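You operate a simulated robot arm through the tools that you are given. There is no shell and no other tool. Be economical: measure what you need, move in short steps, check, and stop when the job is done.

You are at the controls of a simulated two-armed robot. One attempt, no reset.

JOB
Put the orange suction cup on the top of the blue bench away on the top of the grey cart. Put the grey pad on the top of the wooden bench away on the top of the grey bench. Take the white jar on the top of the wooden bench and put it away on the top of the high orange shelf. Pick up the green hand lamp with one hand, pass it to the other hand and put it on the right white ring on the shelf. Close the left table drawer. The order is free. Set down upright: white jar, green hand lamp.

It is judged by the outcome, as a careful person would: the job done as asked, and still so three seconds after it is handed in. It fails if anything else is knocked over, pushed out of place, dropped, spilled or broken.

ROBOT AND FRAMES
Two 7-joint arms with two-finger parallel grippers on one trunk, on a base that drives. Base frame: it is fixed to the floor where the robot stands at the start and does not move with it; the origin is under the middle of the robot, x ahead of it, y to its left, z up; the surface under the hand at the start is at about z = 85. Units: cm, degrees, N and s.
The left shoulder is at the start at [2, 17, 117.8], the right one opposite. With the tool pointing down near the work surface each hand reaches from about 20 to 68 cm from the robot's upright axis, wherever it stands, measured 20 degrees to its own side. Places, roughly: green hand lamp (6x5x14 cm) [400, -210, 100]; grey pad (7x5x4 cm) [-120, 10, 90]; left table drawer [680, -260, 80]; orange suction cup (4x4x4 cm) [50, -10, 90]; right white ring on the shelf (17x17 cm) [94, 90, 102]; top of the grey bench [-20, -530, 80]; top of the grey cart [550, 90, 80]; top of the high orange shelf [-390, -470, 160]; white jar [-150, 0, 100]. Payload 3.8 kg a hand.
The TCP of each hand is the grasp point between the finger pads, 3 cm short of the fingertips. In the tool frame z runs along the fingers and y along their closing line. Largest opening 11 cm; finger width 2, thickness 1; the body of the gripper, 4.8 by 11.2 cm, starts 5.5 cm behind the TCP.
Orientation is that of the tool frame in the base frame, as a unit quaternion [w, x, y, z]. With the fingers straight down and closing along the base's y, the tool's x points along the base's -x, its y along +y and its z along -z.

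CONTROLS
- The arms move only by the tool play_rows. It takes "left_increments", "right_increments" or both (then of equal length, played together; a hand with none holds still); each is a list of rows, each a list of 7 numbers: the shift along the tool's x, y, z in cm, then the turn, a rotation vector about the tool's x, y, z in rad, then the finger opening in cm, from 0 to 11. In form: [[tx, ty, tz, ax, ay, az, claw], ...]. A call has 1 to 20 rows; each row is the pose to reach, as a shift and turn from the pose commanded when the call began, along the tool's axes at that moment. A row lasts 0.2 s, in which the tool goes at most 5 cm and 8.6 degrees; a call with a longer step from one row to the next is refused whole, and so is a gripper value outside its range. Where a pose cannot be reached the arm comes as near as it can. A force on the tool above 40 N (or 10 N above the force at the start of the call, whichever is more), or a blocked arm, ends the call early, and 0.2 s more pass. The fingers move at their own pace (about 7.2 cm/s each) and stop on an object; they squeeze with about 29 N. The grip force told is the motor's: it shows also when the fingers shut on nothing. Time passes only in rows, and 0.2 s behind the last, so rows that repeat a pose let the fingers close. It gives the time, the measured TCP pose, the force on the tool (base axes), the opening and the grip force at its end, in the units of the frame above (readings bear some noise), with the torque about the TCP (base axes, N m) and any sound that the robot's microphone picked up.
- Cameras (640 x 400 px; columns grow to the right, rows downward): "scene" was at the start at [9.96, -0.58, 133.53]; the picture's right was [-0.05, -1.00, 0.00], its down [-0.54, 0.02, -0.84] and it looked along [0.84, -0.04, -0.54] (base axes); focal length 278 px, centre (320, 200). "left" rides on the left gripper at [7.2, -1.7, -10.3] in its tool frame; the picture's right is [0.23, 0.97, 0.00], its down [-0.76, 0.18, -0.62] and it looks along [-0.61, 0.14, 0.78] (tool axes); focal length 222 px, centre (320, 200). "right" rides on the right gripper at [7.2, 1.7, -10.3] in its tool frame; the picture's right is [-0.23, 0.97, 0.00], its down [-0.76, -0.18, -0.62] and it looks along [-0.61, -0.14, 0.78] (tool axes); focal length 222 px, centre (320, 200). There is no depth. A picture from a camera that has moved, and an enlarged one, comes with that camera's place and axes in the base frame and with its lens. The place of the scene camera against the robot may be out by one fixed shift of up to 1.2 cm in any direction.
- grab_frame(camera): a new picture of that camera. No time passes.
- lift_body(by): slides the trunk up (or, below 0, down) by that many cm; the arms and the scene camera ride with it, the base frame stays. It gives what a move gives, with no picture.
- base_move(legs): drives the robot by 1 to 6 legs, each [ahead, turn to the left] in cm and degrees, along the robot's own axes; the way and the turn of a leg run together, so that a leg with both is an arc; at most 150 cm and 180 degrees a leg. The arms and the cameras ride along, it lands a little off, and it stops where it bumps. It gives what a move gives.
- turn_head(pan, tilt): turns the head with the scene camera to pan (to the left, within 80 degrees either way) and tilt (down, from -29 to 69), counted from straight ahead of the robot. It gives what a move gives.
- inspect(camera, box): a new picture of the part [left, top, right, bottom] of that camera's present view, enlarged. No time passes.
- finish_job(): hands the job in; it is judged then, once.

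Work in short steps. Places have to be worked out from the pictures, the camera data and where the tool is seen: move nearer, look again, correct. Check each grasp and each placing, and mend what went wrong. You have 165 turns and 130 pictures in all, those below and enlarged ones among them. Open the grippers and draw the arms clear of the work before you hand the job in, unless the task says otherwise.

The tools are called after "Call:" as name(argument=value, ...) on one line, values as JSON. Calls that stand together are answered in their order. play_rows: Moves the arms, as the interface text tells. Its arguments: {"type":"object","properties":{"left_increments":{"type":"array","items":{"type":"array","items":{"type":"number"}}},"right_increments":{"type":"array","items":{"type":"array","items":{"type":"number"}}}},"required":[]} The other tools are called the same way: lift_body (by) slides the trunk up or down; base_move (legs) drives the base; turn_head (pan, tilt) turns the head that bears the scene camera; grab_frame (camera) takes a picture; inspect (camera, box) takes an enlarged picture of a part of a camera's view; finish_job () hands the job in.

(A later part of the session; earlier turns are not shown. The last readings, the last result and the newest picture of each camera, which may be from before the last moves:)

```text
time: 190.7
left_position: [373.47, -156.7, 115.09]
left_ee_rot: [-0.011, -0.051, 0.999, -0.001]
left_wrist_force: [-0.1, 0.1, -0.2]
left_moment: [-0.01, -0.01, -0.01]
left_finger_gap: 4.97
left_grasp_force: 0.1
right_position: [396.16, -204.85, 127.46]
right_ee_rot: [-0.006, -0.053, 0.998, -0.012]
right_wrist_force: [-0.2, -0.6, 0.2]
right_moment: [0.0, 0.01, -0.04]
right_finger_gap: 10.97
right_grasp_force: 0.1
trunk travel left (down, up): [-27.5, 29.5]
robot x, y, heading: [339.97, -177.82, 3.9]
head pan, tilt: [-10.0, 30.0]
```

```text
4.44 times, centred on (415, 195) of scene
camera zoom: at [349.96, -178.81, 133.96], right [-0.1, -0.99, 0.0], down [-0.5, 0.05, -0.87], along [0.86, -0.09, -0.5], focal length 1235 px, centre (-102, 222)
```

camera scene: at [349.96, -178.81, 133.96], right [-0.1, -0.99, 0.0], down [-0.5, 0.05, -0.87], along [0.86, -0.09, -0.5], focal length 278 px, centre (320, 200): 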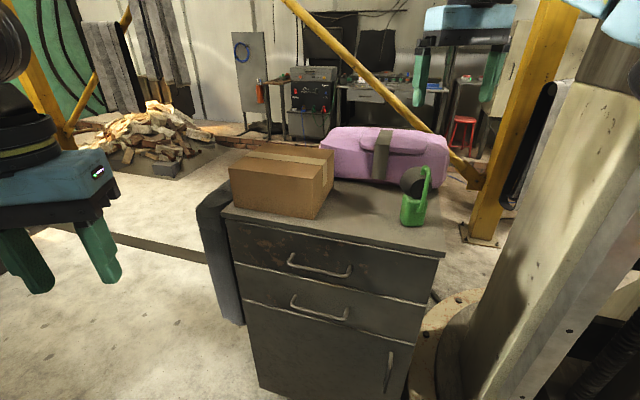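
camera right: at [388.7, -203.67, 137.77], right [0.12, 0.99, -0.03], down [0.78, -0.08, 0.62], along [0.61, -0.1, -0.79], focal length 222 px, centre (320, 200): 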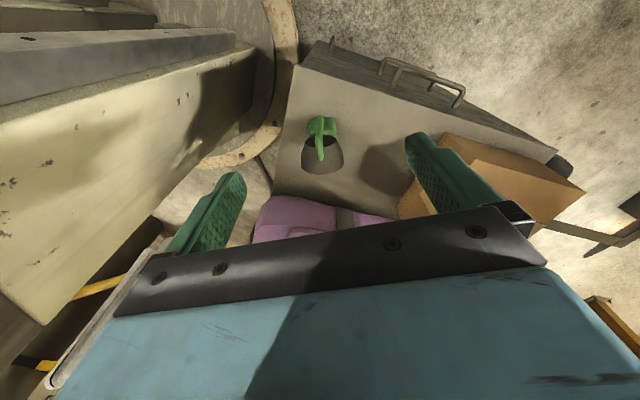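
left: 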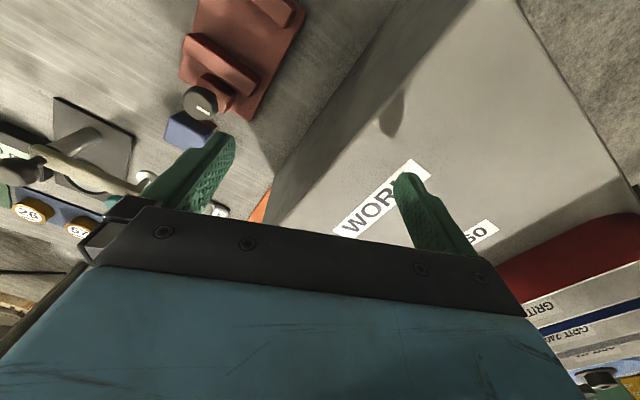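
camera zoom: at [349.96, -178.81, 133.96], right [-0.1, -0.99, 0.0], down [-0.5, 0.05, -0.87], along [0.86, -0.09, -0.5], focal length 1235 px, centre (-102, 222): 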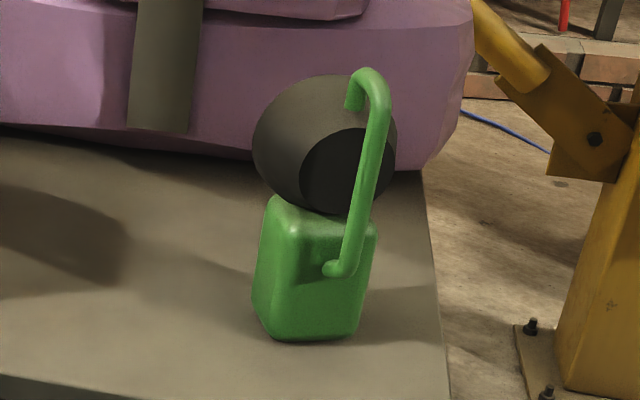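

The lamp's symmetry plane points away from the robot (about bearing -5°), body front face near x=402, y=-206, z 94–101.5. I'll grip the body sides with the right hand tilted forward; first back up, yaw and tilt.

Call:
play_rows(right_increments=[[4, 0, 0, 0, 0, 0, 8], [8, 0.5, 1, 0, 0, 0.06, 8], [8, 0.5, 4, 0, 0, 0.13, 8], [8, 0.5, 7, 0, 0, 0.19, 8], [8, 0.5, 7, 0, 0, 0.19, 8]])

Call:
play_rows(right_increments=[[0, 0, 0, 0, -0.14, 0, 8], [0, 0, 0, 0, -0.28, 0, 8], [0, 0, 0, 0, -0.42, 0, 8], [0, 0, 0, 0, -0.56, 0, 8], [0, 0, 0, 0, -0.7, 0, 8], [0, 0, 0, 0, -0.84, 0, 8], [0, 0, 0, 0, -0.94, 0, 8], [0, 0, 0, 0, -0.94, 0, 8]])

Call:
grab_frame(camera="scene")

Call:
grab_frame(camera="right")

```text
time: 191.8
left_position: [373.39, -156.61, 115.21]
left_ee_rot: [-0.01, -0.051, 0.999, -0.001]
left_wrist_force: [-0.8, -0.2, -0.1]
left_moment: [0.01, 0.01, -0.02]
left_finger_gap: 5.02
left_grasp_force: 0.1
right_position: [388.01, -205.25, 120.3]
right_ee_rot: [-0.003, 0.043, 0.999, -0.013]
right_wrist_force: [0.4, -0.4, 0.4]
right_moment: [0.02, 0.02, 0.03]
right_finger_gap: 7.99
right_grasp_force: 0.1
trunk travel left (down, up): [-27.5, 29.5]
robot x, y, heading: [339.94, -177.7, 4.1]
head pan, tilt: [-10.0, 30.0]
```

```text
time: 193.7
left_position: [373.49, -156.54, 115.08]
left_ee_rot: [-0.011, -0.052, 0.999, -0.001]
left_wrist_force: [-0.5, -0.3, 1.2]
left_moment: [0.01, 0.01, 0.0]
left_finger_gap: 5.0
left_grasp_force: 0.0
right_position: [387.83, -205.27, 120.48]
right_ee_rot: [0.45, 0.031, 0.892, -0.03]
right_wrist_force: [0.4, -0.3, 0.1]
right_moment: [0.01, 0.03, 0.01]
right_finger_gap: 8.01
right_grasp_force: 0.0
trunk travel left (down, up): [-27.5, 29.5]
robot x, y, heading: [339.95, -177.96, 4.3]
head pan, tilt: [-10.0, 30.0]
```

```text
71 pictures are left
camera scene: at [349.98, -178.8, 133.96], right [-0.1, -0.99, 0.0], down [-0.5, 0.05, -0.87], along [0.86, -0.09, -0.5], focal length 278 px, centre (320, 200)
```

scene: 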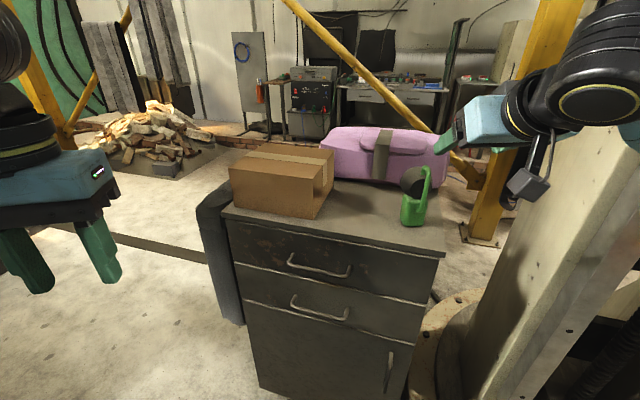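

```text
70 pictures are left
camera right: at [375.37, -202.61, 120.75], right [0.22, 0.96, 0.16], down [-0.06, -0.15, 0.99], along [0.97, -0.22, 0.03], focal length 222 px, centre (320, 200)
```

right: 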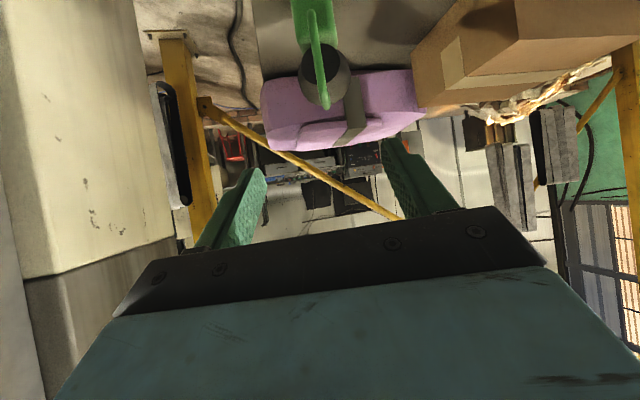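

The hand is tilted correctly. I lower it to a pose 13 cm in front of the lamp.

Call:
play_rows(right_increments=[[2.7, 0.2, 2.5, 0, 0, 0, 8], [5.5, 0.4, 5.1, 0, 0, 0, 8], [8.2, 0.6, 7.6, 0, 0, 0, 8], [10.9, 0.8, 10.2, 0, 0, 0, 8], [13.6, 0.9, 12.7, 0, 0, 0, 8], [16, 1, 14.9, 0, 0, 0, 8], [16, 1, 14.9, 0, 0, 0, 8]])

Call:
grab_frame(camera="right")

Call:
inspect(camera="scene", box=[340, 140, 500, 270])

```text
time: 195.2
left_position: [373.47, -156.69, 115.24]
left_ee_rot: [-0.011, -0.052, 0.999, 0.0]
left_wrist_force: [0.1, -0.6, 0.3]
left_moment: [0.04, 0.0, -0.01]
left_finger_gap: 5.0
left_grasp_force: 0.0
right_position: [390.56, -205.2, 99.01]
right_ee_rot: [0.449, 0.031, 0.892, -0.03]
right_wrist_force: [-0.3, 0.0, -0.2]
right_moment: [0.01, -0.02, -0.02]
right_finger_gap: 8.01
right_grasp_force: 0.1
trunk travel left (down, up): [-27.5, 29.5]
robot x, y, heading: [340.12, -177.61, 4.0]
head pan, tilt: [-10.0, 30.0]
```

```text
69 pictures are left
camera right: at [377.98, -202.43, 99.17], right [0.22, 0.96, 0.16], down [-0.06, -0.15, 0.99], along [0.97, -0.22, 0.03], focal length 222 px, centre (320, 200)
```

right: 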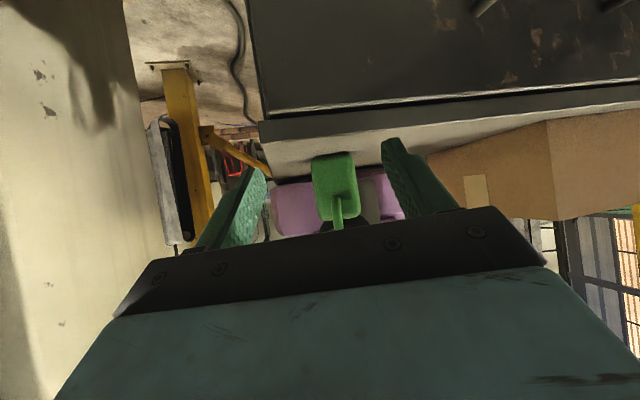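

```text
3.08 times, centred on (420, 205) of scene
camera zoom: at [349.97, -178.8, 133.96], right [-0.1, -0.99, 0.0], down [-0.5, 0.05, -0.87], along [0.86, -0.09, -0.5], focal length 855 px, centre (12, 185)
```

zoom: 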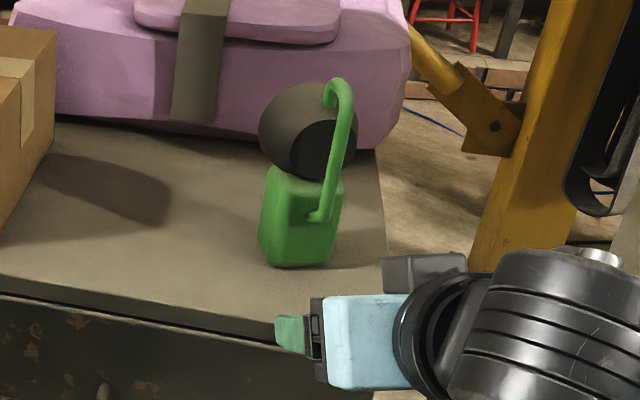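

The lamp is centred between the fingers (about 0.5 cm to the left). I advance 12.8 cm along the approach line.

Call:
play_rows(right_increments=[[-1.5, 0.4, 2.5, 0, 0, 0, 8], [-3.2, 0.4, 5.0, 0, 0, 0, 8], [-4.7, 0.4, 7.3, 0, 0, 0, 8], [-6.1, 0.4, 9.2, 0, 0, 0, 8], [-7.1, 0.4, 10.6, 0, 0, 0, 8], [-7.1, 0.4, 10.6, 0, 0, 0, 8]])

Call:
inspect(camera="right", box=[200, 80, 480, 255])

Call:
inspect(camera="scene", box=[340, 140, 500, 270])

```text
time: 196.7
left_position: [373.48, -156.59, 115.21]
left_ee_rot: [-0.011, -0.052, 0.999, -0.001]
left_wrist_force: [0.1, 0.7, -0.4]
left_moment: [-0.02, 0.01, -0.01]
left_finger_gap: 5.01
left_grasp_force: 0.1
right_position: [403.15, -205.64, 98.25]
right_ee_rot: [0.449, 0.031, 0.893, -0.03]
right_wrist_force: [-1.2, 0.1, -1.4]
right_moment: [0.0, -0.01, 0.02]
right_finger_gap: 8.01
right_grasp_force: 0.1
trunk travel left (down, up): [-27.5, 29.5]
robot x, y, heading: [340.05, -177.68, 4.4]
head pan, tilt: [-10.0, 30.0]
```

```text
2.29 times, centred on (340, 168) of right
camera zoom: at [390.73, -202.94, 98.41], right [0.22, 0.96, 0.16], down [-0.06, -0.15, 0.99], along [0.97, -0.22, 0.03], focal length 508 px, centre (274, 274)
```

zoom: 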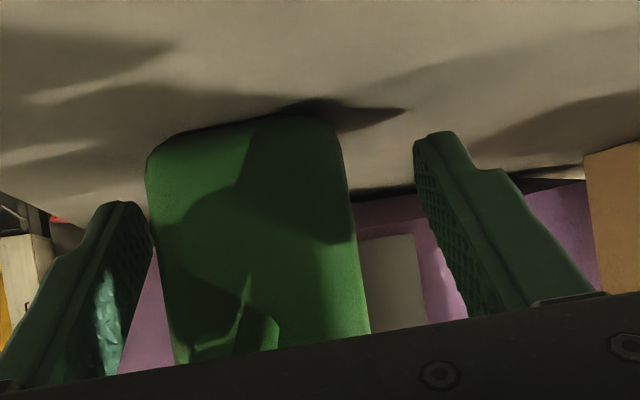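

```text
3.08 times, centred on (420, 205) of scene
camera zoom: at [349.96, -178.82, 133.96], right [-0.1, -0.99, 0.0], down [-0.5, 0.05, -0.87], along [0.86, -0.09, -0.5], focal length 855 px, centre (12, 185)
```

zoom: 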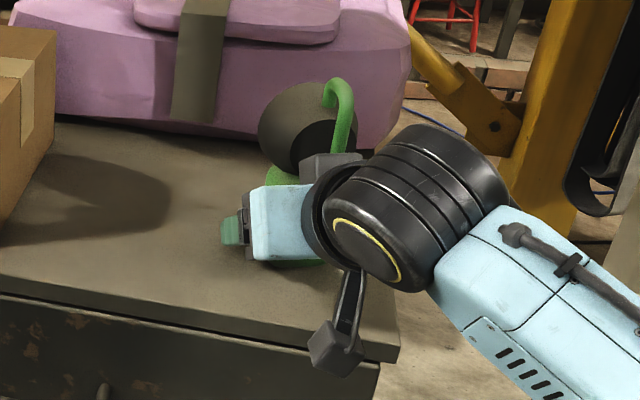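

The left-right centring is off by ~0.7 cm; I correct and close on the body.

Call:
play_rows(right_increments=[[0, -0.7, 0, 0, 0, 0, 8], [0, -0.7, 0, 0, 0, 0, 6], [0, -0.7, 0, 0, 0, 0, 4], [0, -0.7, 0, 0, 0, 0, 2], [0, -0.7, 0, 0, 0, 0, 2], [0, -0.7, 0, 0, 0, 0, 2]])

Call:
inspect(camera="right", box=[200, 80, 480, 255])

```text
time: 198.1
left_position: [373.43, -156.59, 115.14]
left_ee_rot: [-0.01, -0.052, 0.999, 0.0]
left_wrist_force: [0.3, -0.2, 0.1]
left_moment: [0.01, -0.01, -0.02]
left_finger_gap: 5.04
left_grasp_force: 0.1
right_position: [403.14, -206.44, 98.35]
right_ee_rot: [0.449, 0.031, 0.892, -0.03]
right_wrist_force: [1.2, 0.3, 1.1]
right_moment: [0.12, -0.16, -0.01]
right_finger_gap: 5.0
right_grasp_force: 29.0
trunk travel left (down, up): [-27.5, 29.5]
robot x, y, heading: [340.43, -178.41, 4.2]
head pan, tilt: [-10.0, 30.0]
```

```text
2.29 times, centred on (340, 168) of right
camera zoom: at [390.66, -203.64, 98.48], right [0.22, 0.96, 0.16], down [-0.06, -0.15, 0.99], along [0.97, -0.22, 0.03], focal length 508 px, centre (274, 274)
```

zoom: 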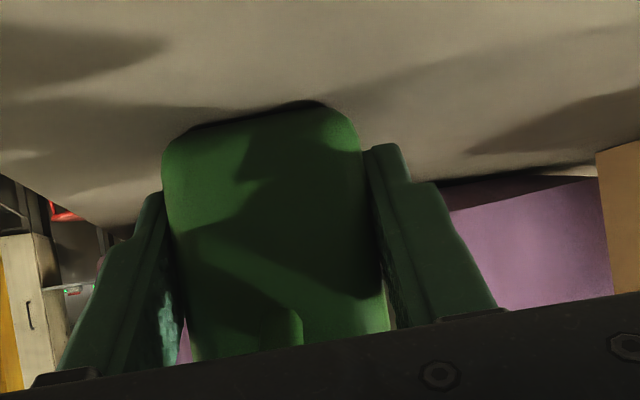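

Gripped at 5.0 cm on the body's flat sides. I lift it straight up and check.

Call:
play_rows(right_increments=[[-0.4, 0, -0.3, 0, 0, 0, 2], [-1.6, 0, -1.2, 0, 0, 0, 2], [-4, 0, -3, 0, 0, 0, 2], [-7, 0, -5.1, 0, 0, 0, 2], [-9.7, 0, -7.1, 0, 0, 0, 2], [-9.7, 0, -7.1, 0, 0, 0, 2]])

Call:
inspect(camera="scene", box=[340, 80, 500, 270])

```text
time: 199.4
left_position: [373.55, -156.71, 115.25]
left_ee_rot: [-0.011, -0.051, 0.999, -0.001]
left_wrist_force: [0.2, 0.3, -0.5]
left_moment: [0.06, 0.0, 0.02]
left_finger_gap: 5.0
left_grasp_force: 0.2
right_position: [403.11, -206.06, 110.4]
right_ee_rot: [0.448, 0.031, 0.893, -0.03]
right_wrist_force: [-0.6, 0.0, -2.7]
right_moment: [-0.01, 0.07, 0.01]
right_finger_gap: 4.99
right_grasp_force: 28.5
trunk travel left (down, up): [-27.5, 29.5]
robot x, y, heading: [339.86, -178.08, 4.2]
head pan, tilt: [-10.0, 30.0]
```

```text
2.11 times, centred on (420, 175) of scene
camera zoom: at [350.01, -178.84, 133.95], right [-0.1, -0.99, 0.0], down [-0.5, 0.05, -0.87], along [0.86, -0.09, -0.5], focal length 585 px, centre (110, 253)
```

zoom: 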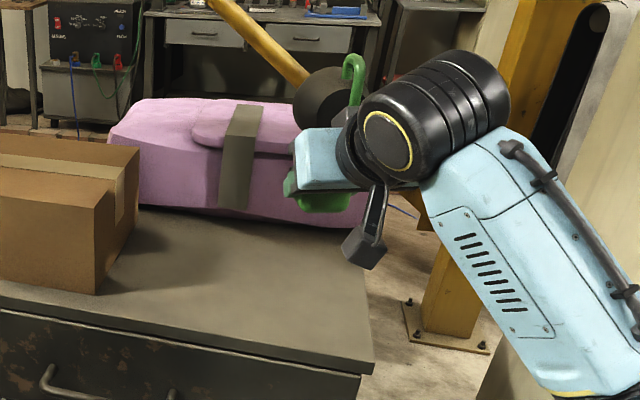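

The lamp is up and held (about 0.3 kg). I draw it back toward the body and raise it for travel.

Call:
play_rows(right_increments=[[0, 0, -3.5, 0, 0, 0, 2], [0, 0.5, -7, 0, 0, 0, 2], [1, 1, -10, 0, 0, 0, 2], [3, 1.5, -13, 0, 0, 0, 2], [4, 2, -15.5, 0, 0, 0, 2], [4, 2, -15.5, 0, 0, 0, 2]])

Call:
grab_frame(camera="scene")

```text
time: 200.8
left_position: [373.6, -156.55, 115.1]
left_ee_rot: [-0.01, -0.051, 0.999, -0.001]
left_wrist_force: [0.8, -0.1, -0.7]
left_moment: [-0.05, 0.01, 0.0]
left_finger_gap: 5.03
left_grasp_force: 0.1
right_position: [388.33, -202.71, 116.25]
right_ee_rot: [0.449, 0.031, 0.892, -0.031]
right_wrist_force: [0.1, 0.6, -1.8]
right_moment: [0.0, 0.04, 0.0]
right_finger_gap: 5.0
right_grasp_force: 29.5
trunk travel left (down, up): [-27.5, 29.5]
robot x, y, heading: [340.31, -178.26, 4.4]
head pan, tilt: [-10.0, 30.0]
```

```text
63 pictures are left
camera scene: at [350.04, -178.78, 133.95], right [-0.1, -0.99, 0.0], down [-0.5, 0.05, -0.87], along [0.86, -0.09, -0.5], focal length 278 px, centre (320, 200)
```

scene: 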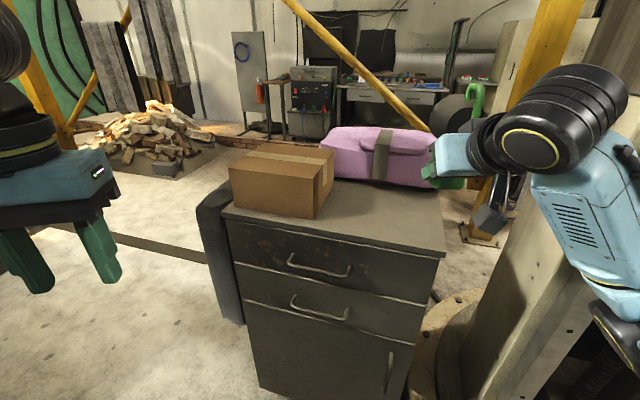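

I back out through the T-stand/fan gap.

Call:
base_move(legs=[[-20, 0], [0, 36], [-40, 0], [0, -39], [-75, 0]])

```text
time: 211.7
left_position: [248.28, -186.88, 115.05]
left_ee_rot: [-0.011, -0.017, 1.0, 0.0]
left_wrist_force: [-0.7, 0.2, 0.5]
left_moment: [-0.01, 0.0, -0.01]
left_finger_gap: 5.01
left_grasp_force: 0.1
right_position: [259.93, -234.05, 116.17]
right_ee_rot: [0.447, 0.061, 0.891, -0.045]
right_wrist_force: [-0.5, 0.1, -1.9]
right_moment: [0.01, 0.05, 0.04]
right_finger_gap: 5.0
right_grasp_force: 29.0
trunk travel left (down, up): [-27.5, 29.5]
robot x, y, heading: [213.99, -205.81, 0.4]
head pan, tilt: [-10.0, 30.0]
```

The gap is passed. I continue backwards along the known route around the bench end.

Call:
base_move(legs=[[-85, 0], [-85, 0], [0, -15], [-92, 0], [0, -53], [-68, 0]])

```text
time: 231.4
left_position: [-44.57, -155.51, 115.26]
left_ee_rot: [-0.009, 0.516, 0.857, 0.006]
left_wrist_force: [0.5, 1.3, 0.0]
left_moment: [0.03, 0.0, 0.02]
left_finger_gap: 5.0
left_grasp_force: 0.0
right_position: [-81.75, -186.46, 116.16]
right_ee_rot: [0.355, 0.526, 0.722, -0.277]
right_wrist_force: [0.3, -0.2, -3.5]
right_moment: [0.0, 0.01, -0.05]
right_finger_gap: 4.99
right_grasp_force: 28.6
trunk travel left (down, up): [-27.5, 29.5]
robot x, y, heading: [-76.67, -131.87, -63.7]
head pan, tilt: [-10.0, 30.0]
```

I turn toward the start area and drive half way, then look.

Call:
base_move(legs=[[0, 130], [100, 0]])

Call:
turn_head(pan=0, tilt=20)

Call:
grab_frame(camera="scene")

```text
time: 241.8
left_position: [-35.19, -3.07, 115.18]
left_ee_rot: [-0.008, -0.542, 0.84, -0.006]
left_wrist_force: [-0.5, -0.2, -0.1]
left_moment: [-0.02, 0.01, -0.03]
left_finger_gap: 5.02
left_grasp_force: 0.2
right_position: [12.31, -13.53, 116.28]
right_ee_rot: [0.404, -0.418, 0.789, 0.198]
right_wrist_force: [-0.1, -1.0, -2.7]
right_moment: [-0.03, 0.05, -0.01]
right_finger_gap: 5.0
right_grasp_force: 28.7
trunk travel left (down, up): [-27.5, 29.5]
robot x, y, heading: [-33.5, -42.71, 64.2]
head pan, tilt: [-10.0, 30.0]
```

```text
time: 242.6
left_position: [-35.22, -3.05, 115.16]
left_ee_rot: [-0.009, -0.542, 0.84, -0.005]
left_wrist_force: [-0.3, 0.3, -0.8]
left_moment: [0.0, -0.01, 0.02]
left_finger_gap: 5.02
left_grasp_force: 0.1
right_position: [12.28, -13.51, 116.14]
right_ee_rot: [0.404, -0.418, 0.789, 0.197]
right_wrist_force: [0.8, -0.5, -3.1]
right_moment: [-0.03, 0.04, 0.02]
right_finger_gap: 4.97
right_grasp_force: 28.6
trunk travel left (down, up): [-27.5, 29.5]
robot x, y, heading: [-33.47, -43.0, 63.9]
head pan, tilt: [0.0, 20.0]
```

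```text
62 pictures are left
camera scene: at [-29.63, -32.7, 135.56], right [0.9, -0.44, 0.0], down [-0.15, -0.31, -0.94], along [0.41, 0.84, -0.34], focal length 278 px, centre (320, 200)
```

scene: 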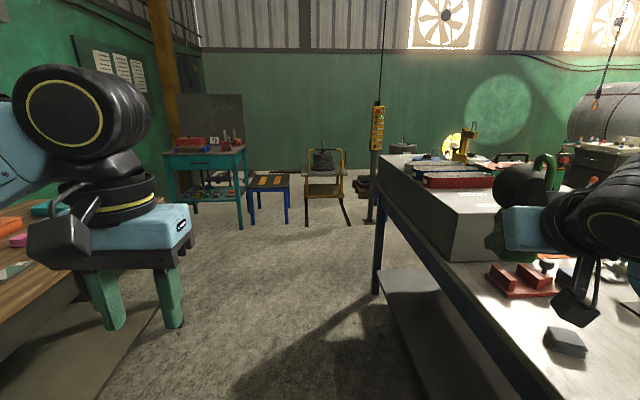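

The grey box on the bench's left end is the shelf. I raise the trunk for clearance, drive along the bench front to face the ring area, and look.

Call:
lift_body(by=18)

Call:
base_move(legs=[[75, 0], [75, 0], [0, -80]])

Call:
turn_head(pan=0, tilt=40)

Call:
grab_frame(camera="scene")

```text
time: 244.6
left_position: [-35.02, -3.0, 133.16]
left_ee_rot: [-0.009, -0.542, 0.84, -0.006]
left_wrist_force: [0.5, -0.3, 0.8]
left_moment: [-0.02, -0.01, 0.0]
left_finger_gap: 5.0
left_grasp_force: 0.1
right_position: [12.22, -13.63, 134.27]
right_ee_rot: [0.403, -0.418, 0.79, 0.197]
right_wrist_force: [-0.3, -0.2, -3.5]
right_moment: [-0.02, 0.02, 0.0]
right_finger_gap: 4.97
right_grasp_force: 29.1
trunk travel left (down, up): [-45.5, 11.5]
robot x, y, heading: [-33.52, -42.52, 64.2]
head pan, tilt: [0.0, 20.0]
```

```text
time: 255.7
left_position: [69.4, 98.4, 133.14]
left_ee_rot: [-0.01, 0.132, 0.991, 0.002]
left_wrist_force: [-0.6, 0.4, -0.3]
left_moment: [0.0, 0.03, 0.03]
left_finger_gap: 5.0
left_grasp_force: 0.1
right_position: [66.66, 50.03, 134.19]
right_ee_rot: [0.436, 0.194, 0.872, -0.112]
right_wrist_force: [0.3, -0.6, -2.2]
right_moment: [0.03, 0.01, -0.02]
right_finger_gap: 4.97
right_grasp_force: 28.9
trunk travel left (down, up): [-45.5, 11.5]
robot x, y, heading: [30.48, 91.2, -16.8]
head pan, tilt: [0.0, 20.0]
```

```text
time: 256.5
left_position: [69.45, 98.63, 133.17]
left_ee_rot: [-0.01, 0.133, 0.991, 0.001]
left_wrist_force: [0.2, 0.1, 0.5]
left_moment: [0.0, 0.01, 0.04]
left_finger_gap: 4.99
left_grasp_force: 0.1
right_position: [66.74, 50.05, 134.26]
right_ee_rot: [0.435, 0.194, 0.872, -0.112]
right_wrist_force: [0.3, 0.3, -3.2]
right_moment: [0.0, 0.04, -0.01]
right_finger_gap: 4.98
right_grasp_force: 29.1
trunk travel left (down, up): [-45.5, 11.5]
robot x, y, heading: [30.46, 90.79, -17.1]
head pan, tilt: [0.0, 40.0]
```

```text
61 pictures are left
camera scene: at [39.62, 87.47, 150.43], right [-0.29, -0.96, 0.0], down [-0.61, 0.19, -0.77], along [0.73, -0.22, -0.64], focal length 278 px, centre (320, 200)
```

scene: 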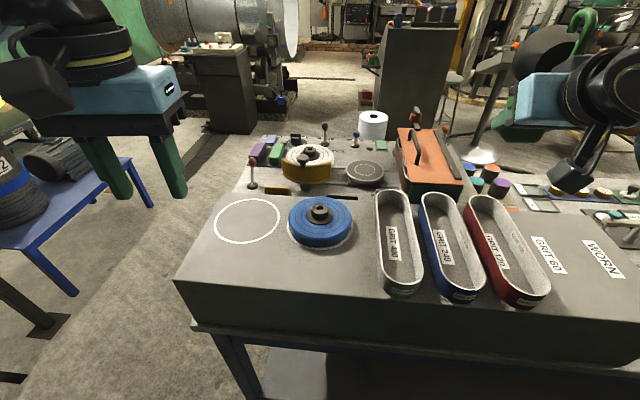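

Two white rings appear: an empty one near [92, 90] (matching the stated place) and one under the blue disc. I enlarge to be sure.

Call:
inspect(camera="scene", box=[170, 170, 400, 320])

Call:
grab_frame(camera="left")

```text
2.67 times, centred on (285, 245) of scene
camera zoom: at [39.62, 87.47, 150.43], right [-0.29, -0.96, 0.0], down [-0.61, 0.19, -0.77], along [0.73, -0.22, -0.64], focal length 741 px, centre (413, 80)
```

zoom: 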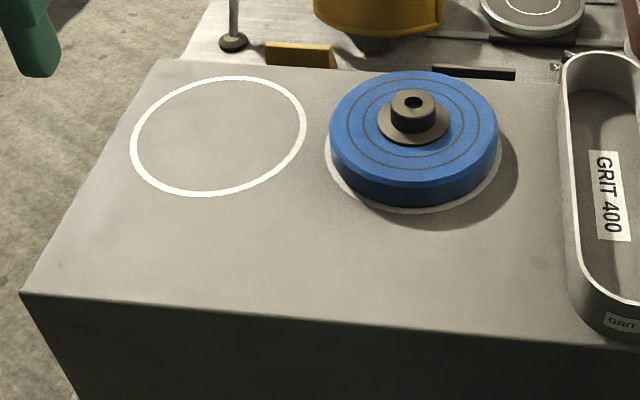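

```text
59 pictures are left
camera left: at [62.13, 98.65, 143.62], right [0.04, 1.0, 0.01], down [0.79, -0.03, 0.61], along [0.61, -0.02, -0.79], focal length 222 px, centre (320, 200)
```

left: 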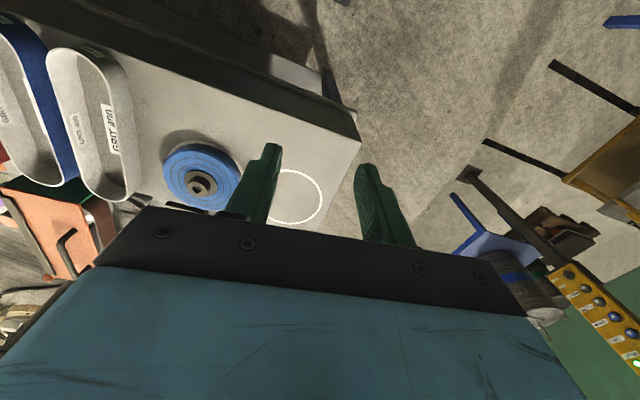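

I'll use the empty ring (≈[93, 91.5]), matching the stated place. For the handover I bring the lamp to mid-front with the right hand while raising the left hand.

Call:
play_rows(left_increments=[[0, 0, -3, 0, 0, 0, 8], [0, 0, -6, 0, 0, 0.07, 10], [0, 0, -9, 0, 0, 0.14, 10], [0, 0, -11, 0, 0, 0.2, 10], [0, 0, -11, 0, 0, 0.2, 10], [0, 0, -11, 0, 0, 0.2, 10], [0, 0, -11, 0, 0, 0.2, 10]], right_increments=[[0.6, 3.7, 0.4, 0, 0, 0, 2], [1.3, 7.4, 0.8, 0, 0, 0, 2], [1.9, 11.1, 1.1, 0, 0, 0, 2], [2.5, 14.8, 1.5, 0, 0, 0, 2], [3.2, 18.5, 1.9, 0, 0, 0, 2], [3.8, 22.3, 2.3, 0, 0, 0, 2], [3.8, 22.3, 2.3, 0, 0, 0, 2]])

Call:
turn_head(pan=0, tilt=25)

Call:
grab_frame(camera="scene")

```text
time: 258.1
left_position: [69.78, 98.48, 144.04]
left_ee_rot: [-0.011, 0.232, 0.973, 0.001]
left_wrist_force: [0.0, 0.3, 0.0]
left_moment: [0.0, 0.0, -0.01]
left_finger_gap: 10.0
left_grasp_force: 0.0
right_position: [75.89, 70.33, 129.25]
right_ee_rot: [0.435, 0.195, 0.872, -0.112]
right_wrist_force: [0.1, -0.2, -1.6]
right_moment: [0.04, 0.03, 0.01]
right_finger_gap: 4.99
right_grasp_force: 28.6
trunk travel left (down, up): [-45.5, 11.5]
robot x, y, heading: [30.97, 90.32, -16.9]
head pan, tilt: [0.0, 40.0]
```

```text
time: 258.9
left_position: [69.84, 98.57, 143.95]
left_ee_rot: [-0.011, 0.231, 0.973, 0.001]
left_wrist_force: [0.8, 0.6, -0.1]
left_moment: [0.01, 0.01, 0.02]
left_finger_gap: 10.02
left_grasp_force: 0.0
right_position: [76.05, 70.42, 129.19]
right_ee_rot: [0.435, 0.194, 0.872, -0.112]
right_wrist_force: [0.4, 0.0, -2.6]
right_moment: [0.01, 0.01, -0.01]
right_finger_gap: 4.97
right_grasp_force: 29.0
trunk travel left (down, up): [-45.5, 11.5]
robot x, y, heading: [30.16, 90.91, -17.0]
head pan, tilt: [0.0, 25.0]
```

```text
58 pictures are left
camera scene: at [40.32, 87.28, 152.75], right [-0.29, -0.96, 0.0], down [-0.41, 0.12, -0.91], along [0.87, -0.26, -0.42], focal length 278 px, centre (320, 200)
```

scene: 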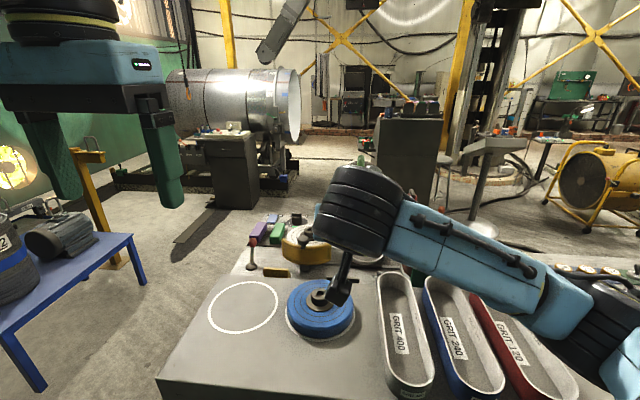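

The right wrist hides the lamp from the head camera. I bring the left hand ahead and then over the lamp, leaning 20° so its camera clears the right wrist, and stop ~14 cm above.

Call:
play_rows(left_increments=[[-4, 0, -2, 0, 0.09, 0, 10], [-8, 0, -4, 0, 0.18, 0, 10], [-12, 0, -6, 0, 0.27, 0, 10], [-16, 0, -6, 0, 0.35, 0, 10], [-19.6, 0, -6, 0, 0.35, 0, 10], [-19.6, -4.5, -6, 0, 0.35, 0, 10], [-19.6, -9, -6, 0, 0.35, 0, 10], [-19.6, -13.5, -6, 0, 0.35, 0, 10], [-19.6, -18, -6, 0, 0.35, 0, 10], [-19.6, -22.4, -6, 0, 0.35, 0, 10], [-19.6, -22.4, -6, 0, 0.35, 0, 10]])

Call:
grab_frame(camera="left")

Call:
grab_frame(camera="scene")

```text
time: 261.3
left_position: [73.47, 80.09, 143.96]
left_ee_rot: [-0.18, 0.227, 0.956, 0.04]
left_wrist_force: [-0.9, -0.3, -0.8]
left_moment: [0.0, 0.0, 0.04]
left_finger_gap: 10.01
left_grasp_force: 0.0
left hand out of reach, approached as far as the arm can: row 3, 4, 5, 6, 7, 8, 9, 10, 11
right_position: [76.14, 70.45, 129.04]
right_ee_rot: [0.435, 0.194, 0.872, -0.112]
right_wrist_force: [-1.7, 0.2, -2.8]
right_moment: [0.0, 0.05, 0.01]
right_finger_gap: 4.97
right_grasp_force: 29.2
trunk travel left (down, up): [-45.5, 11.5]
robot x, y, heading: [30.5, 91.09, -17.0]
head pan, tilt: [0.0, 25.0]
```

```text
57 pictures are left
camera left: at [69.97, 79.91, 156.14], right [0.25, 0.97, 0.08], down [0.92, -0.26, 0.3], along [0.31, 0.0, -0.95], focal length 222 px, centre (320, 200)
```

left: 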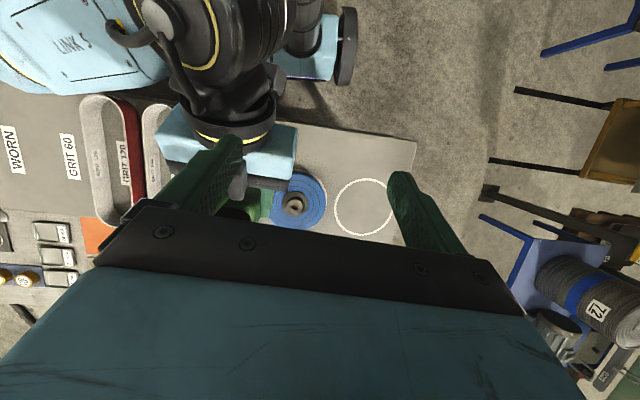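

```text
56 pictures are left
camera scene: at [40.35, 87.24, 152.75], right [-0.29, -0.96, 0.0], down [-0.4, 0.12, -0.91], along [0.87, -0.26, -0.42], focal length 278 px, centre (320, 200)
```

scene: 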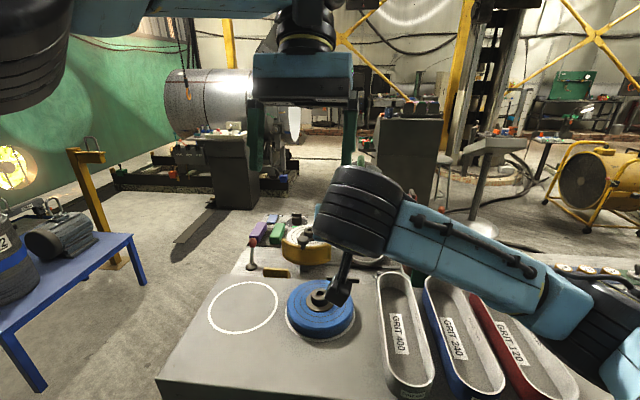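

The left arm cannot get that high. I lower the lamp 12 cm with the right hand, then bring the left hand over it lower.

Call:
play_rows(left_increments=[[0, 0, 0, 0, 0, 0, 10], [0, 0, 0, 0, 0, 0, 10], [0, 0, 0, 0, 0, 0, 10], [0, 0, 0, 0, 0, 0, 10], [-3.2, -2.5, 0.9, 0, 0, 0, 10], [-6.4, -5, 1.9, 0, 0, 0, 10], [-9.6, -7.5, 2.8, 0, 0, 0, 10], [-9.6, -7.5, 2.8, 0, 0, 0, 10]], right_increments=[[2.4, 0, 1.8, 0, 0, 0, 2], [4.8, 0, 3.6, 0, 0, 0, 2], [7.2, 0, 5.4, 0, 0, 0, 2], [9.6, 0.3, 7.15, 0, 0, 0, 2], [9.6, 0.3, 7.15, 0, 0, 0, 2], [9.6, 0.3, 7.15, 0, 0, 0, 2], [9.6, 0.3, 7.15, 0, 0, 0, 2], [9.6, 0.3, 7.15, 0, 0, 0, 2]])

Call:
grab_frame(camera="left")

```text
time: 263.1
left_position: [72.94, 73.09, 137.42]
left_ee_rot: [-0.179, 0.227, 0.956, 0.04]
left_wrist_force: [0.7, 0.7, 1.1]
left_moment: [0.0, 0.02, 0.0]
left_finger_gap: 9.99
left_grasp_force: 0.0
left hand out of reach, approached as far as the arm can: row 5, 6, 7, 8
right_position: [76.27, 70.23, 117.06]
right_ee_rot: [0.435, 0.194, 0.872, -0.113]
right_wrist_force: [0.4, -0.5, -2.8]
right_moment: [-0.03, 0.06, -0.01]
right_finger_gap: 4.98
right_grasp_force: 28.8
trunk travel left (down, up): [-45.5, 11.5]
robot x, y, heading: [30.44, 90.57, -16.8]
head pan, tilt: [0.0, 25.0]
```

```text
55 pictures are left
camera left: at [69.38, 72.93, 149.67], right [0.25, 0.97, 0.08], down [0.92, -0.26, 0.3], along [0.31, 0.0, -0.95], focal length 222 px, centre (320, 200)
```

left: 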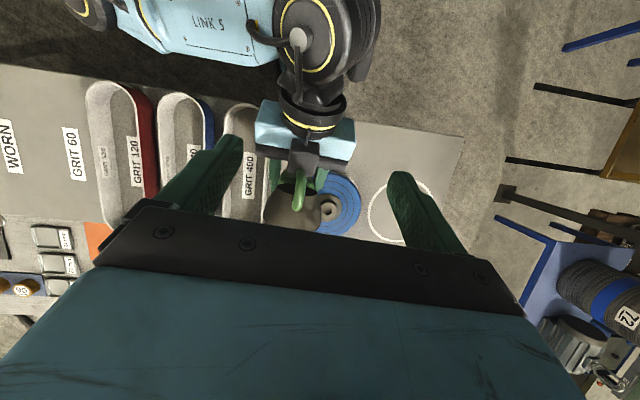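

The left camera shows the lamp head at [77.4, 69.7], as computed. I move over it and down to just above.

Call:
play_rows(left_increments=[[-2.4, -0.4, 1, 0, 0, 0, 10], [-4.8, -0.8, 2, 0, 0, 0, 10], [-7.2, -1.1, 3, 0, 0, 0, 10], [-7.2, -1.1, 3, 0, 0, 0, 10]])

Call:
grab_frame(camera="left")

```text
time: 264.1
left_position: [73.99, 71.55, 133.01]
left_ee_rot: [-0.178, 0.226, 0.957, 0.041]
left_wrist_force: [-0.3, 0.1, 0.6]
left_moment: [-0.01, -0.01, 0.01]
left_finger_gap: 9.97
left_grasp_force: 0.1
left hand out of reach, approached as far as the arm can: row 1, 2, 3, 4
right_position: [76.11, 70.3, 117.07]
right_ee_rot: [0.435, 0.194, 0.872, -0.111]
right_wrist_force: [-0.1, 0.9, -2.7]
right_moment: [0.02, 0.03, -0.03]
right_finger_gap: 4.99
right_grasp_force: 29.1
trunk travel left (down, up): [-45.5, 11.5]
robot x, y, heading: [30.64, 91.14, -16.7]
head pan, tilt: [0.0, 25.0]
```

```text
54 pictures are left
camera left: at [70.43, 71.42, 145.18], right [0.25, 0.97, 0.08], down [0.92, -0.26, 0.31], along [0.32, 0.0, -0.95], focal length 222 px, centre (320, 200)
```

left: 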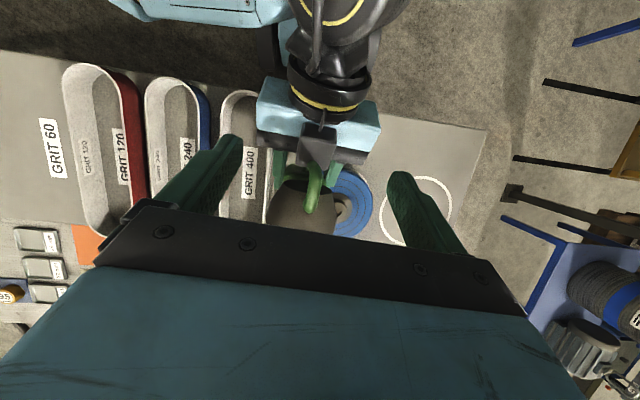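

The left arm is at its limit, so I bring the lamp 4 cm back under the left hand instead.

Call:
play_rows(right_increments=[[0.8, 0.1, -1.1, 0, 0, 0, 2], [1.6, 0.2, -2.2, 0, 0, 0, 2], [2.4, 0.3, -3.2, 0, 0, 0, 2], [2.4, 0.3, -3.2, 0, 0, 0, 2]])

Call:
grab_frame(camera="left")

```text
time: 265.1
left_position: [74.06, 71.57, 133.0]
left_ee_rot: [-0.179, 0.228, 0.956, 0.041]
left_wrist_force: [-0.6, 0.2, -0.4]
left_moment: [-0.02, 0.0, 0.0]
left_finger_gap: 10.02
left_grasp_force: 0.1
right_position: [72.48, 72.29, 117.12]
right_ee_rot: [0.435, 0.195, 0.872, -0.112]
right_wrist_force: [0.5, 0.0, -3.7]
right_moment: [-0.02, 0.02, 0.01]
right_finger_gap: 4.98
right_grasp_force: 29.1
trunk travel left (down, up): [-45.5, 11.5]
robot x, y, heading: [30.15, 91.1, -16.9]
head pan, tilt: [0.0, 25.0]
```

```text
53 pictures are left
camera left: at [70.52, 71.39, 145.16], right [0.25, 0.97, 0.08], down [0.92, -0.26, 0.31], along [0.32, 0.0, -0.95], focal length 222 px, centre (320, 200)
```

left: 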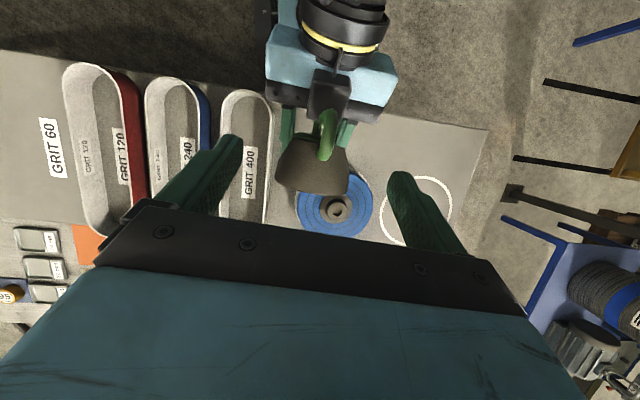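

Lamp head is right below the left hand now. I lower the left hand 9 cm and look before closing.

Call:
play_rows(left_increments=[[-0.9, 0, 2.3, 0, 0, 0, 10], [-1.8, 0, 4.7, 0, 0, 0, 10], [-2.6, 0, 6.6, 0, 0, 0, 10], [-3.3, 0, 8.4, 0, 0, 0, 10], [-3.3, 0, 8.4, 0, 0, 0, 10]])

Call:
grab_frame(camera="left")

```text
time: 266.3
left_position: [74.04, 71.61, 123.78]
left_ee_rot: [-0.179, 0.226, 0.957, 0.04]
left_wrist_force: [-0.8, -0.5, 0.4]
left_moment: [-0.01, -0.03, -0.02]
left_finger_gap: 9.99
left_grasp_force: 0.1
right_position: [72.54, 72.36, 117.17]
right_ee_rot: [0.436, 0.193, 0.872, -0.111]
right_wrist_force: [0.6, 1.5, -3.0]
right_moment: [0.0, 0.04, 0.0]
right_finger_gap: 4.99
right_grasp_force: 29.3
trunk travel left (down, up): [-45.5, 11.5]
robot x, y, heading: [30.41, 90.55, -16.8]
head pan, tilt: [0.0, 25.0]
```

```text
52 pictures are left
camera left: at [70.46, 71.46, 136.06], right [0.25, 0.97, 0.08], down [0.92, -0.26, 0.3], along [0.31, 0.0, -0.95], focal length 222 px, centre (320, 200)
```

left: 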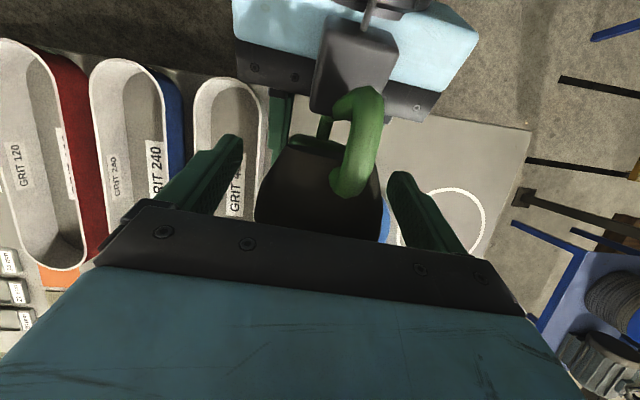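

The head is centred between the left fingers. I close the left gripper.

Call:
play_rows(left_increments=[[0, 0, 0, 0, 0, 0, 8], [0, 0, 0, 0, 0, 0, 6], [0, 0, 0, 0, 0, 0, 4], [0, 0, 0, 0, 0, 0, 2], [0, 0, 0, 0, 0, 0, 2]])

Call:
grab_frame(camera="left")

```text
time: 267.5
left_position: [74.04, 71.64, 123.88]
left_ee_rot: [-0.18, 0.227, 0.956, 0.041]
left_wrist_force: [3.2, 2.8, 0.3]
left_moment: [-0.73, 0.39, 0.45]
left_finger_gap: 6.0
left_grasp_force: 29.2
right_position: [72.48, 72.32, 117.1]
right_ee_rot: [0.436, 0.195, 0.871, -0.113]
right_wrist_force: [-3.5, -2.3, -3.1]
right_moment: [0.96, -0.55, -0.55]
right_finger_gap: 4.98
right_grasp_force: 28.8
trunk travel left (down, up): [-45.5, 11.5]
robot x, y, heading: [30.04, 91.03, -16.9]
head pan, tilt: [0.0, 25.0]
```

```text
51 pictures are left
camera left: at [70.5, 71.45, 136.08], right [0.25, 0.97, 0.08], down [0.92, -0.26, 0.3], along [0.31, 0.0, -0.95], focal length 222 px, centre (320, 200)
```

left: 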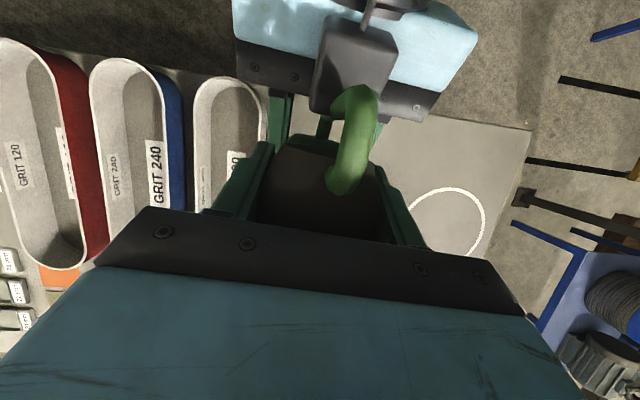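

Both hands hold it. I open the right hand and draw it straight back.

Call:
play_rows(right_increments=[[0, 0, 0, 0, 0, 0, 5.5], [0, 0, 0, 0, 0, 0, 8], [0, 0, 0, 0, 0, 0, 8], [1, 0, -1.4, 0, 0, 0, 8], [2.4, 0, -3.2, 0, 0, 0, 8], [4.2, 0, -5.6, 0, 0, 0, 8], [6, 0, -8, 0, 0, 0, 8], [6, -4, -8, 0, 0, 0, 8], [6, -8.5, -8, 0, 0, 0, 8], [6, -13, -8, 0, 0, 0, 8], [6, -17, -8, 0, 0, 0, 8]])

Call:
grab_frame(camera="left")

Call:
grab_frame(camera="scene")

```text
time: 269.9
left_position: [73.96, 71.56, 123.75]
left_ee_rot: [-0.179, 0.227, 0.956, 0.041]
left_wrist_force: [0.2, -0.2, 0.4]
left_moment: [0.03, -0.04, -0.01]
left_finger_gap: 6.0
left_grasp_force: 29.4
right_position: [62.33, 62.17, 115.71]
right_ee_rot: [0.436, 0.194, 0.872, -0.111]
right_wrist_force: [-0.3, 0.4, -0.6]
right_moment: [0.01, 0.02, 0.02]
right_finger_gap: 8.02
right_grasp_force: 0.1
right hand out of reach, approached as far as the arm can: row 9, 10, 11
trunk travel left (down, up): [-45.5, 11.5]
robot x, y, heading: [30.5, 90.96, -17.0]
head pan, tilt: [0.0, 25.0]
```

```text
50 pictures are left
camera left: at [70.41, 71.34, 136.07], right [0.25, 0.97, 0.08], down [0.92, -0.26, 0.3], along [0.31, 0.0, -0.95], focal length 222 px, centre (320, 200)
```

left: 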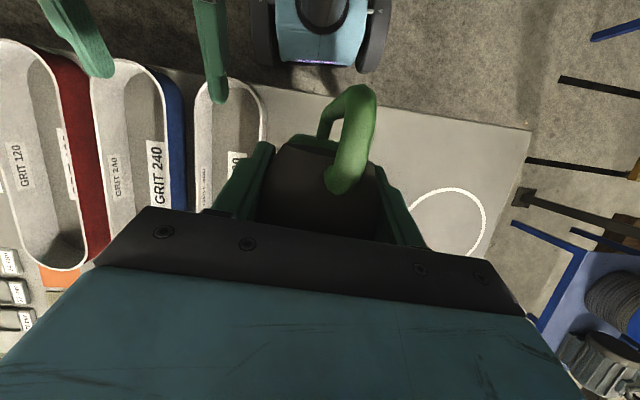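

```text
49 pictures are left
camera scene: at [40.24, 87.15, 152.76], right [-0.29, -0.96, 0.0], down [-0.4, 0.12, -0.91], along [0.87, -0.26, -0.42], focal length 278 px, centre (320, 200)
```

scene: 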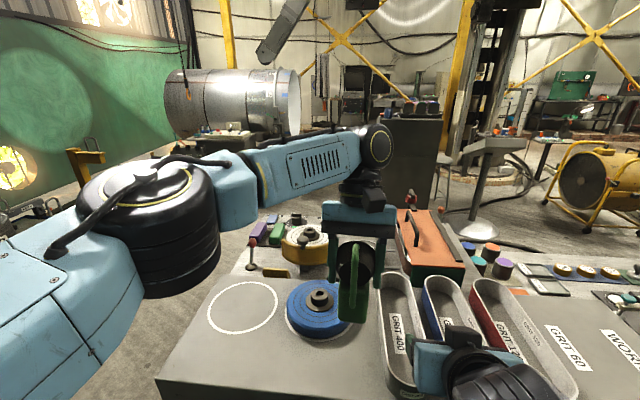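

The left hand has the lamp upright. I drive 8 cm forward to bring the ring within the left hand's reach.

Call:
base_move(legs=[[8, 0]])

```text
time: 271.0
left_position: [81.81, 69.16, 123.81]
left_ee_rot: [-0.18, 0.227, 0.956, 0.041]
left_wrist_force: [-0.3, 0.7, -2.3]
left_moment: [0.0, -0.01, -0.02]
left_finger_gap: 6.0
left_grasp_force: 29.3
right_position: [70.13, 59.75, 115.68]
right_ee_rot: [0.435, 0.195, 0.872, -0.113]
right_wrist_force: [1.1, 0.1, 0.0]
right_moment: [0.0, 0.01, 0.01]
right_finger_gap: 7.97
right_grasp_force: 0.1
trunk travel left (down, up): [-45.5, 11.5]
robot x, y, heading: [38.22, 88.28, -17.2]
head pan, tilt: [0.0, 25.0]
```

I move the lamp 25 cm to the left over the ring and lower to about 5 cm above, then check.

Call:
play_rows(left_increments=[[0, 4.2, 0, 0, 0, 0, 2], [0, 8.4, 0, 0, 0, 0, 2], [0, 12.6, 0, 0, 0, 0, 2], [0, 16.8, 0, 0, 0, 0, 2], [0, 21, 0, 0, 0, 0, 2], [0.1, 24.9, 0, 0, 0, 0, 2], [-0.8, 24.9, 2.3, 0, 0, 0, 2], [-1.7, 24.9, 4.6, 0, 0, 0, 2], [-1.7, 24.9, 4.6, 0, 0, 0, 2]])

Call:
grab_frame(camera="scene")

Call:
grab_frame(camera="left")

```text
time: 273.0
left_position: [92.98, 91.03, 119.1]
left_ee_rot: [-0.18, 0.227, 0.956, 0.041]
left_wrist_force: [-0.1, -0.6, -1.5]
left_moment: [0.02, -0.03, 0.01]
left_finger_gap: 5.99
left_grasp_force: 28.7
right_position: [70.23, 59.7, 115.73]
right_ee_rot: [0.435, 0.195, 0.872, -0.113]
right_wrist_force: [1.2, -0.2, -0.2]
right_moment: [0.02, -0.01, -0.01]
right_finger_gap: 8.0
right_grasp_force: 0.0
trunk travel left (down, up): [-45.5, 11.5]
robot x, y, heading: [38.12, 88.34, -16.9]
head pan, tilt: [0.0, 25.0]
```

```text
48 pictures are left
camera scene: at [48.05, 84.87, 152.76], right [-0.29, -0.96, 0.0], down [-0.4, 0.12, -0.91], along [0.87, -0.26, -0.42], focal length 278 px, centre (320, 200)
```

scene: 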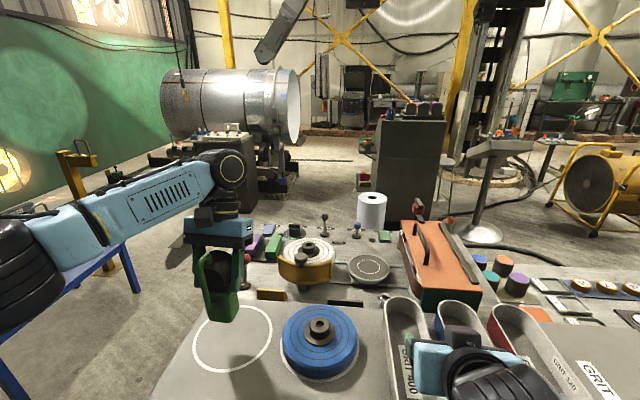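

```text
47 pictures are left
camera left: at [89.33, 90.96, 131.27], right [0.25, 0.97, 0.08], down [0.92, -0.26, 0.3], along [0.32, 0.0, -0.95], focal length 222 px, centre (320, 200)
```

left: 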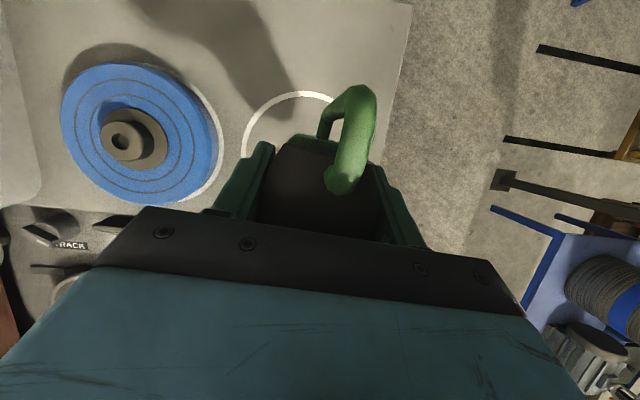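

The ring centre works out at [93.9, 90.8], so the lamp is nearly centred. I lower 5.7 cm, nudging 0.7 cm ahead.

Call:
play_rows(left_increments=[[-1.2, 0.2, 1.7, 0, 0, 0, 2], [-1.9, 0.2, 3.4, 0, 0, 0, 2], [-2.4, 0.2, 4.5, 0, 0, 0, 2], [-2.6, 0.2, 5.1, 0, 0, 0, 2], [-2.6, 0.2, 5.1, 0, 0, 0, 2]])

Call:
inspect(camera="scene", box=[170, 220, 330, 390])

```text
time: 274.2
left_position: [93.35, 91.46, 113.32]
left_ee_rot: [-0.179, 0.228, 0.956, 0.041]
left_wrist_force: [-0.1, 1.0, -2.3]
left_moment: [0.01, 0.02, -0.02]
left_finger_gap: 5.97
left_grasp_force: 29.2
right_position: [70.06, 59.94, 115.67]
right_ee_rot: [0.436, 0.194, 0.872, -0.112]
right_wrist_force: [-0.2, 0.2, -0.3]
right_moment: [-0.04, 0.0, -0.01]
right_finger_gap: 8.02
right_grasp_force: 0.1
trunk travel left (down, up): [-45.5, 11.5]
robot x, y, heading: [38.24, 88.75, -17.2]
head pan, tilt: [0.0, 25.0]
```

```text
2.35 times, centred on (250, 305) of scene
camera zoom: at [48.07, 84.89, 152.75], right [-0.29, -0.96, 0.0], down [-0.4, 0.12, -0.91], along [0.87, -0.26, -0.42], focal length 654 px, centre (485, -47)
```

zoom: 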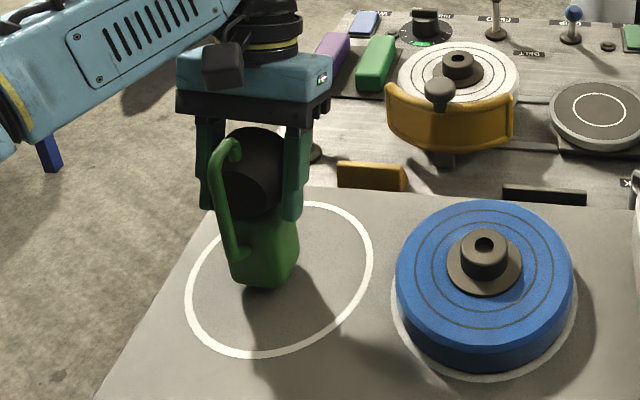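

Still not in contact. I lower in small steps.

Call:
play_rows(left_increments=[[-0.1, -0.6, 0.3, 0, 0, 0, 2], [-0.2, -0.8, 0.55, 0, 0, 0, 2], [-0.3, -0.8, 0.85, 0, 0, 0, 2], [-0.4, -0.8, 1.1, 0, 0, 0, 2]])

```text
time: 275.2
left_position: [93.06, 90.73, 112.27]
left_ee_rot: [-0.177, 0.228, 0.956, 0.041]
left_wrist_force: [1.9, -0.5, 25.2]
left_moment: [0.51, -0.35, -0.03]
left_finger_gap: 5.96
left_grasp_force: 29.6
right_position: [69.86, 59.77, 115.9]
right_ee_rot: [0.436, 0.195, 0.872, -0.112]
right_wrist_force: [-0.5, 0.1, -0.3]
right_moment: [-0.01, 0.0, -0.01]
right_finger_gap: 8.0
right_grasp_force: 0.0
trunk travel left (down, up): [-45.5, 11.5]
robot x, y, heading: [38.45, 88.59, -17.0]
head pan, tilt: [0.0, 25.0]
```

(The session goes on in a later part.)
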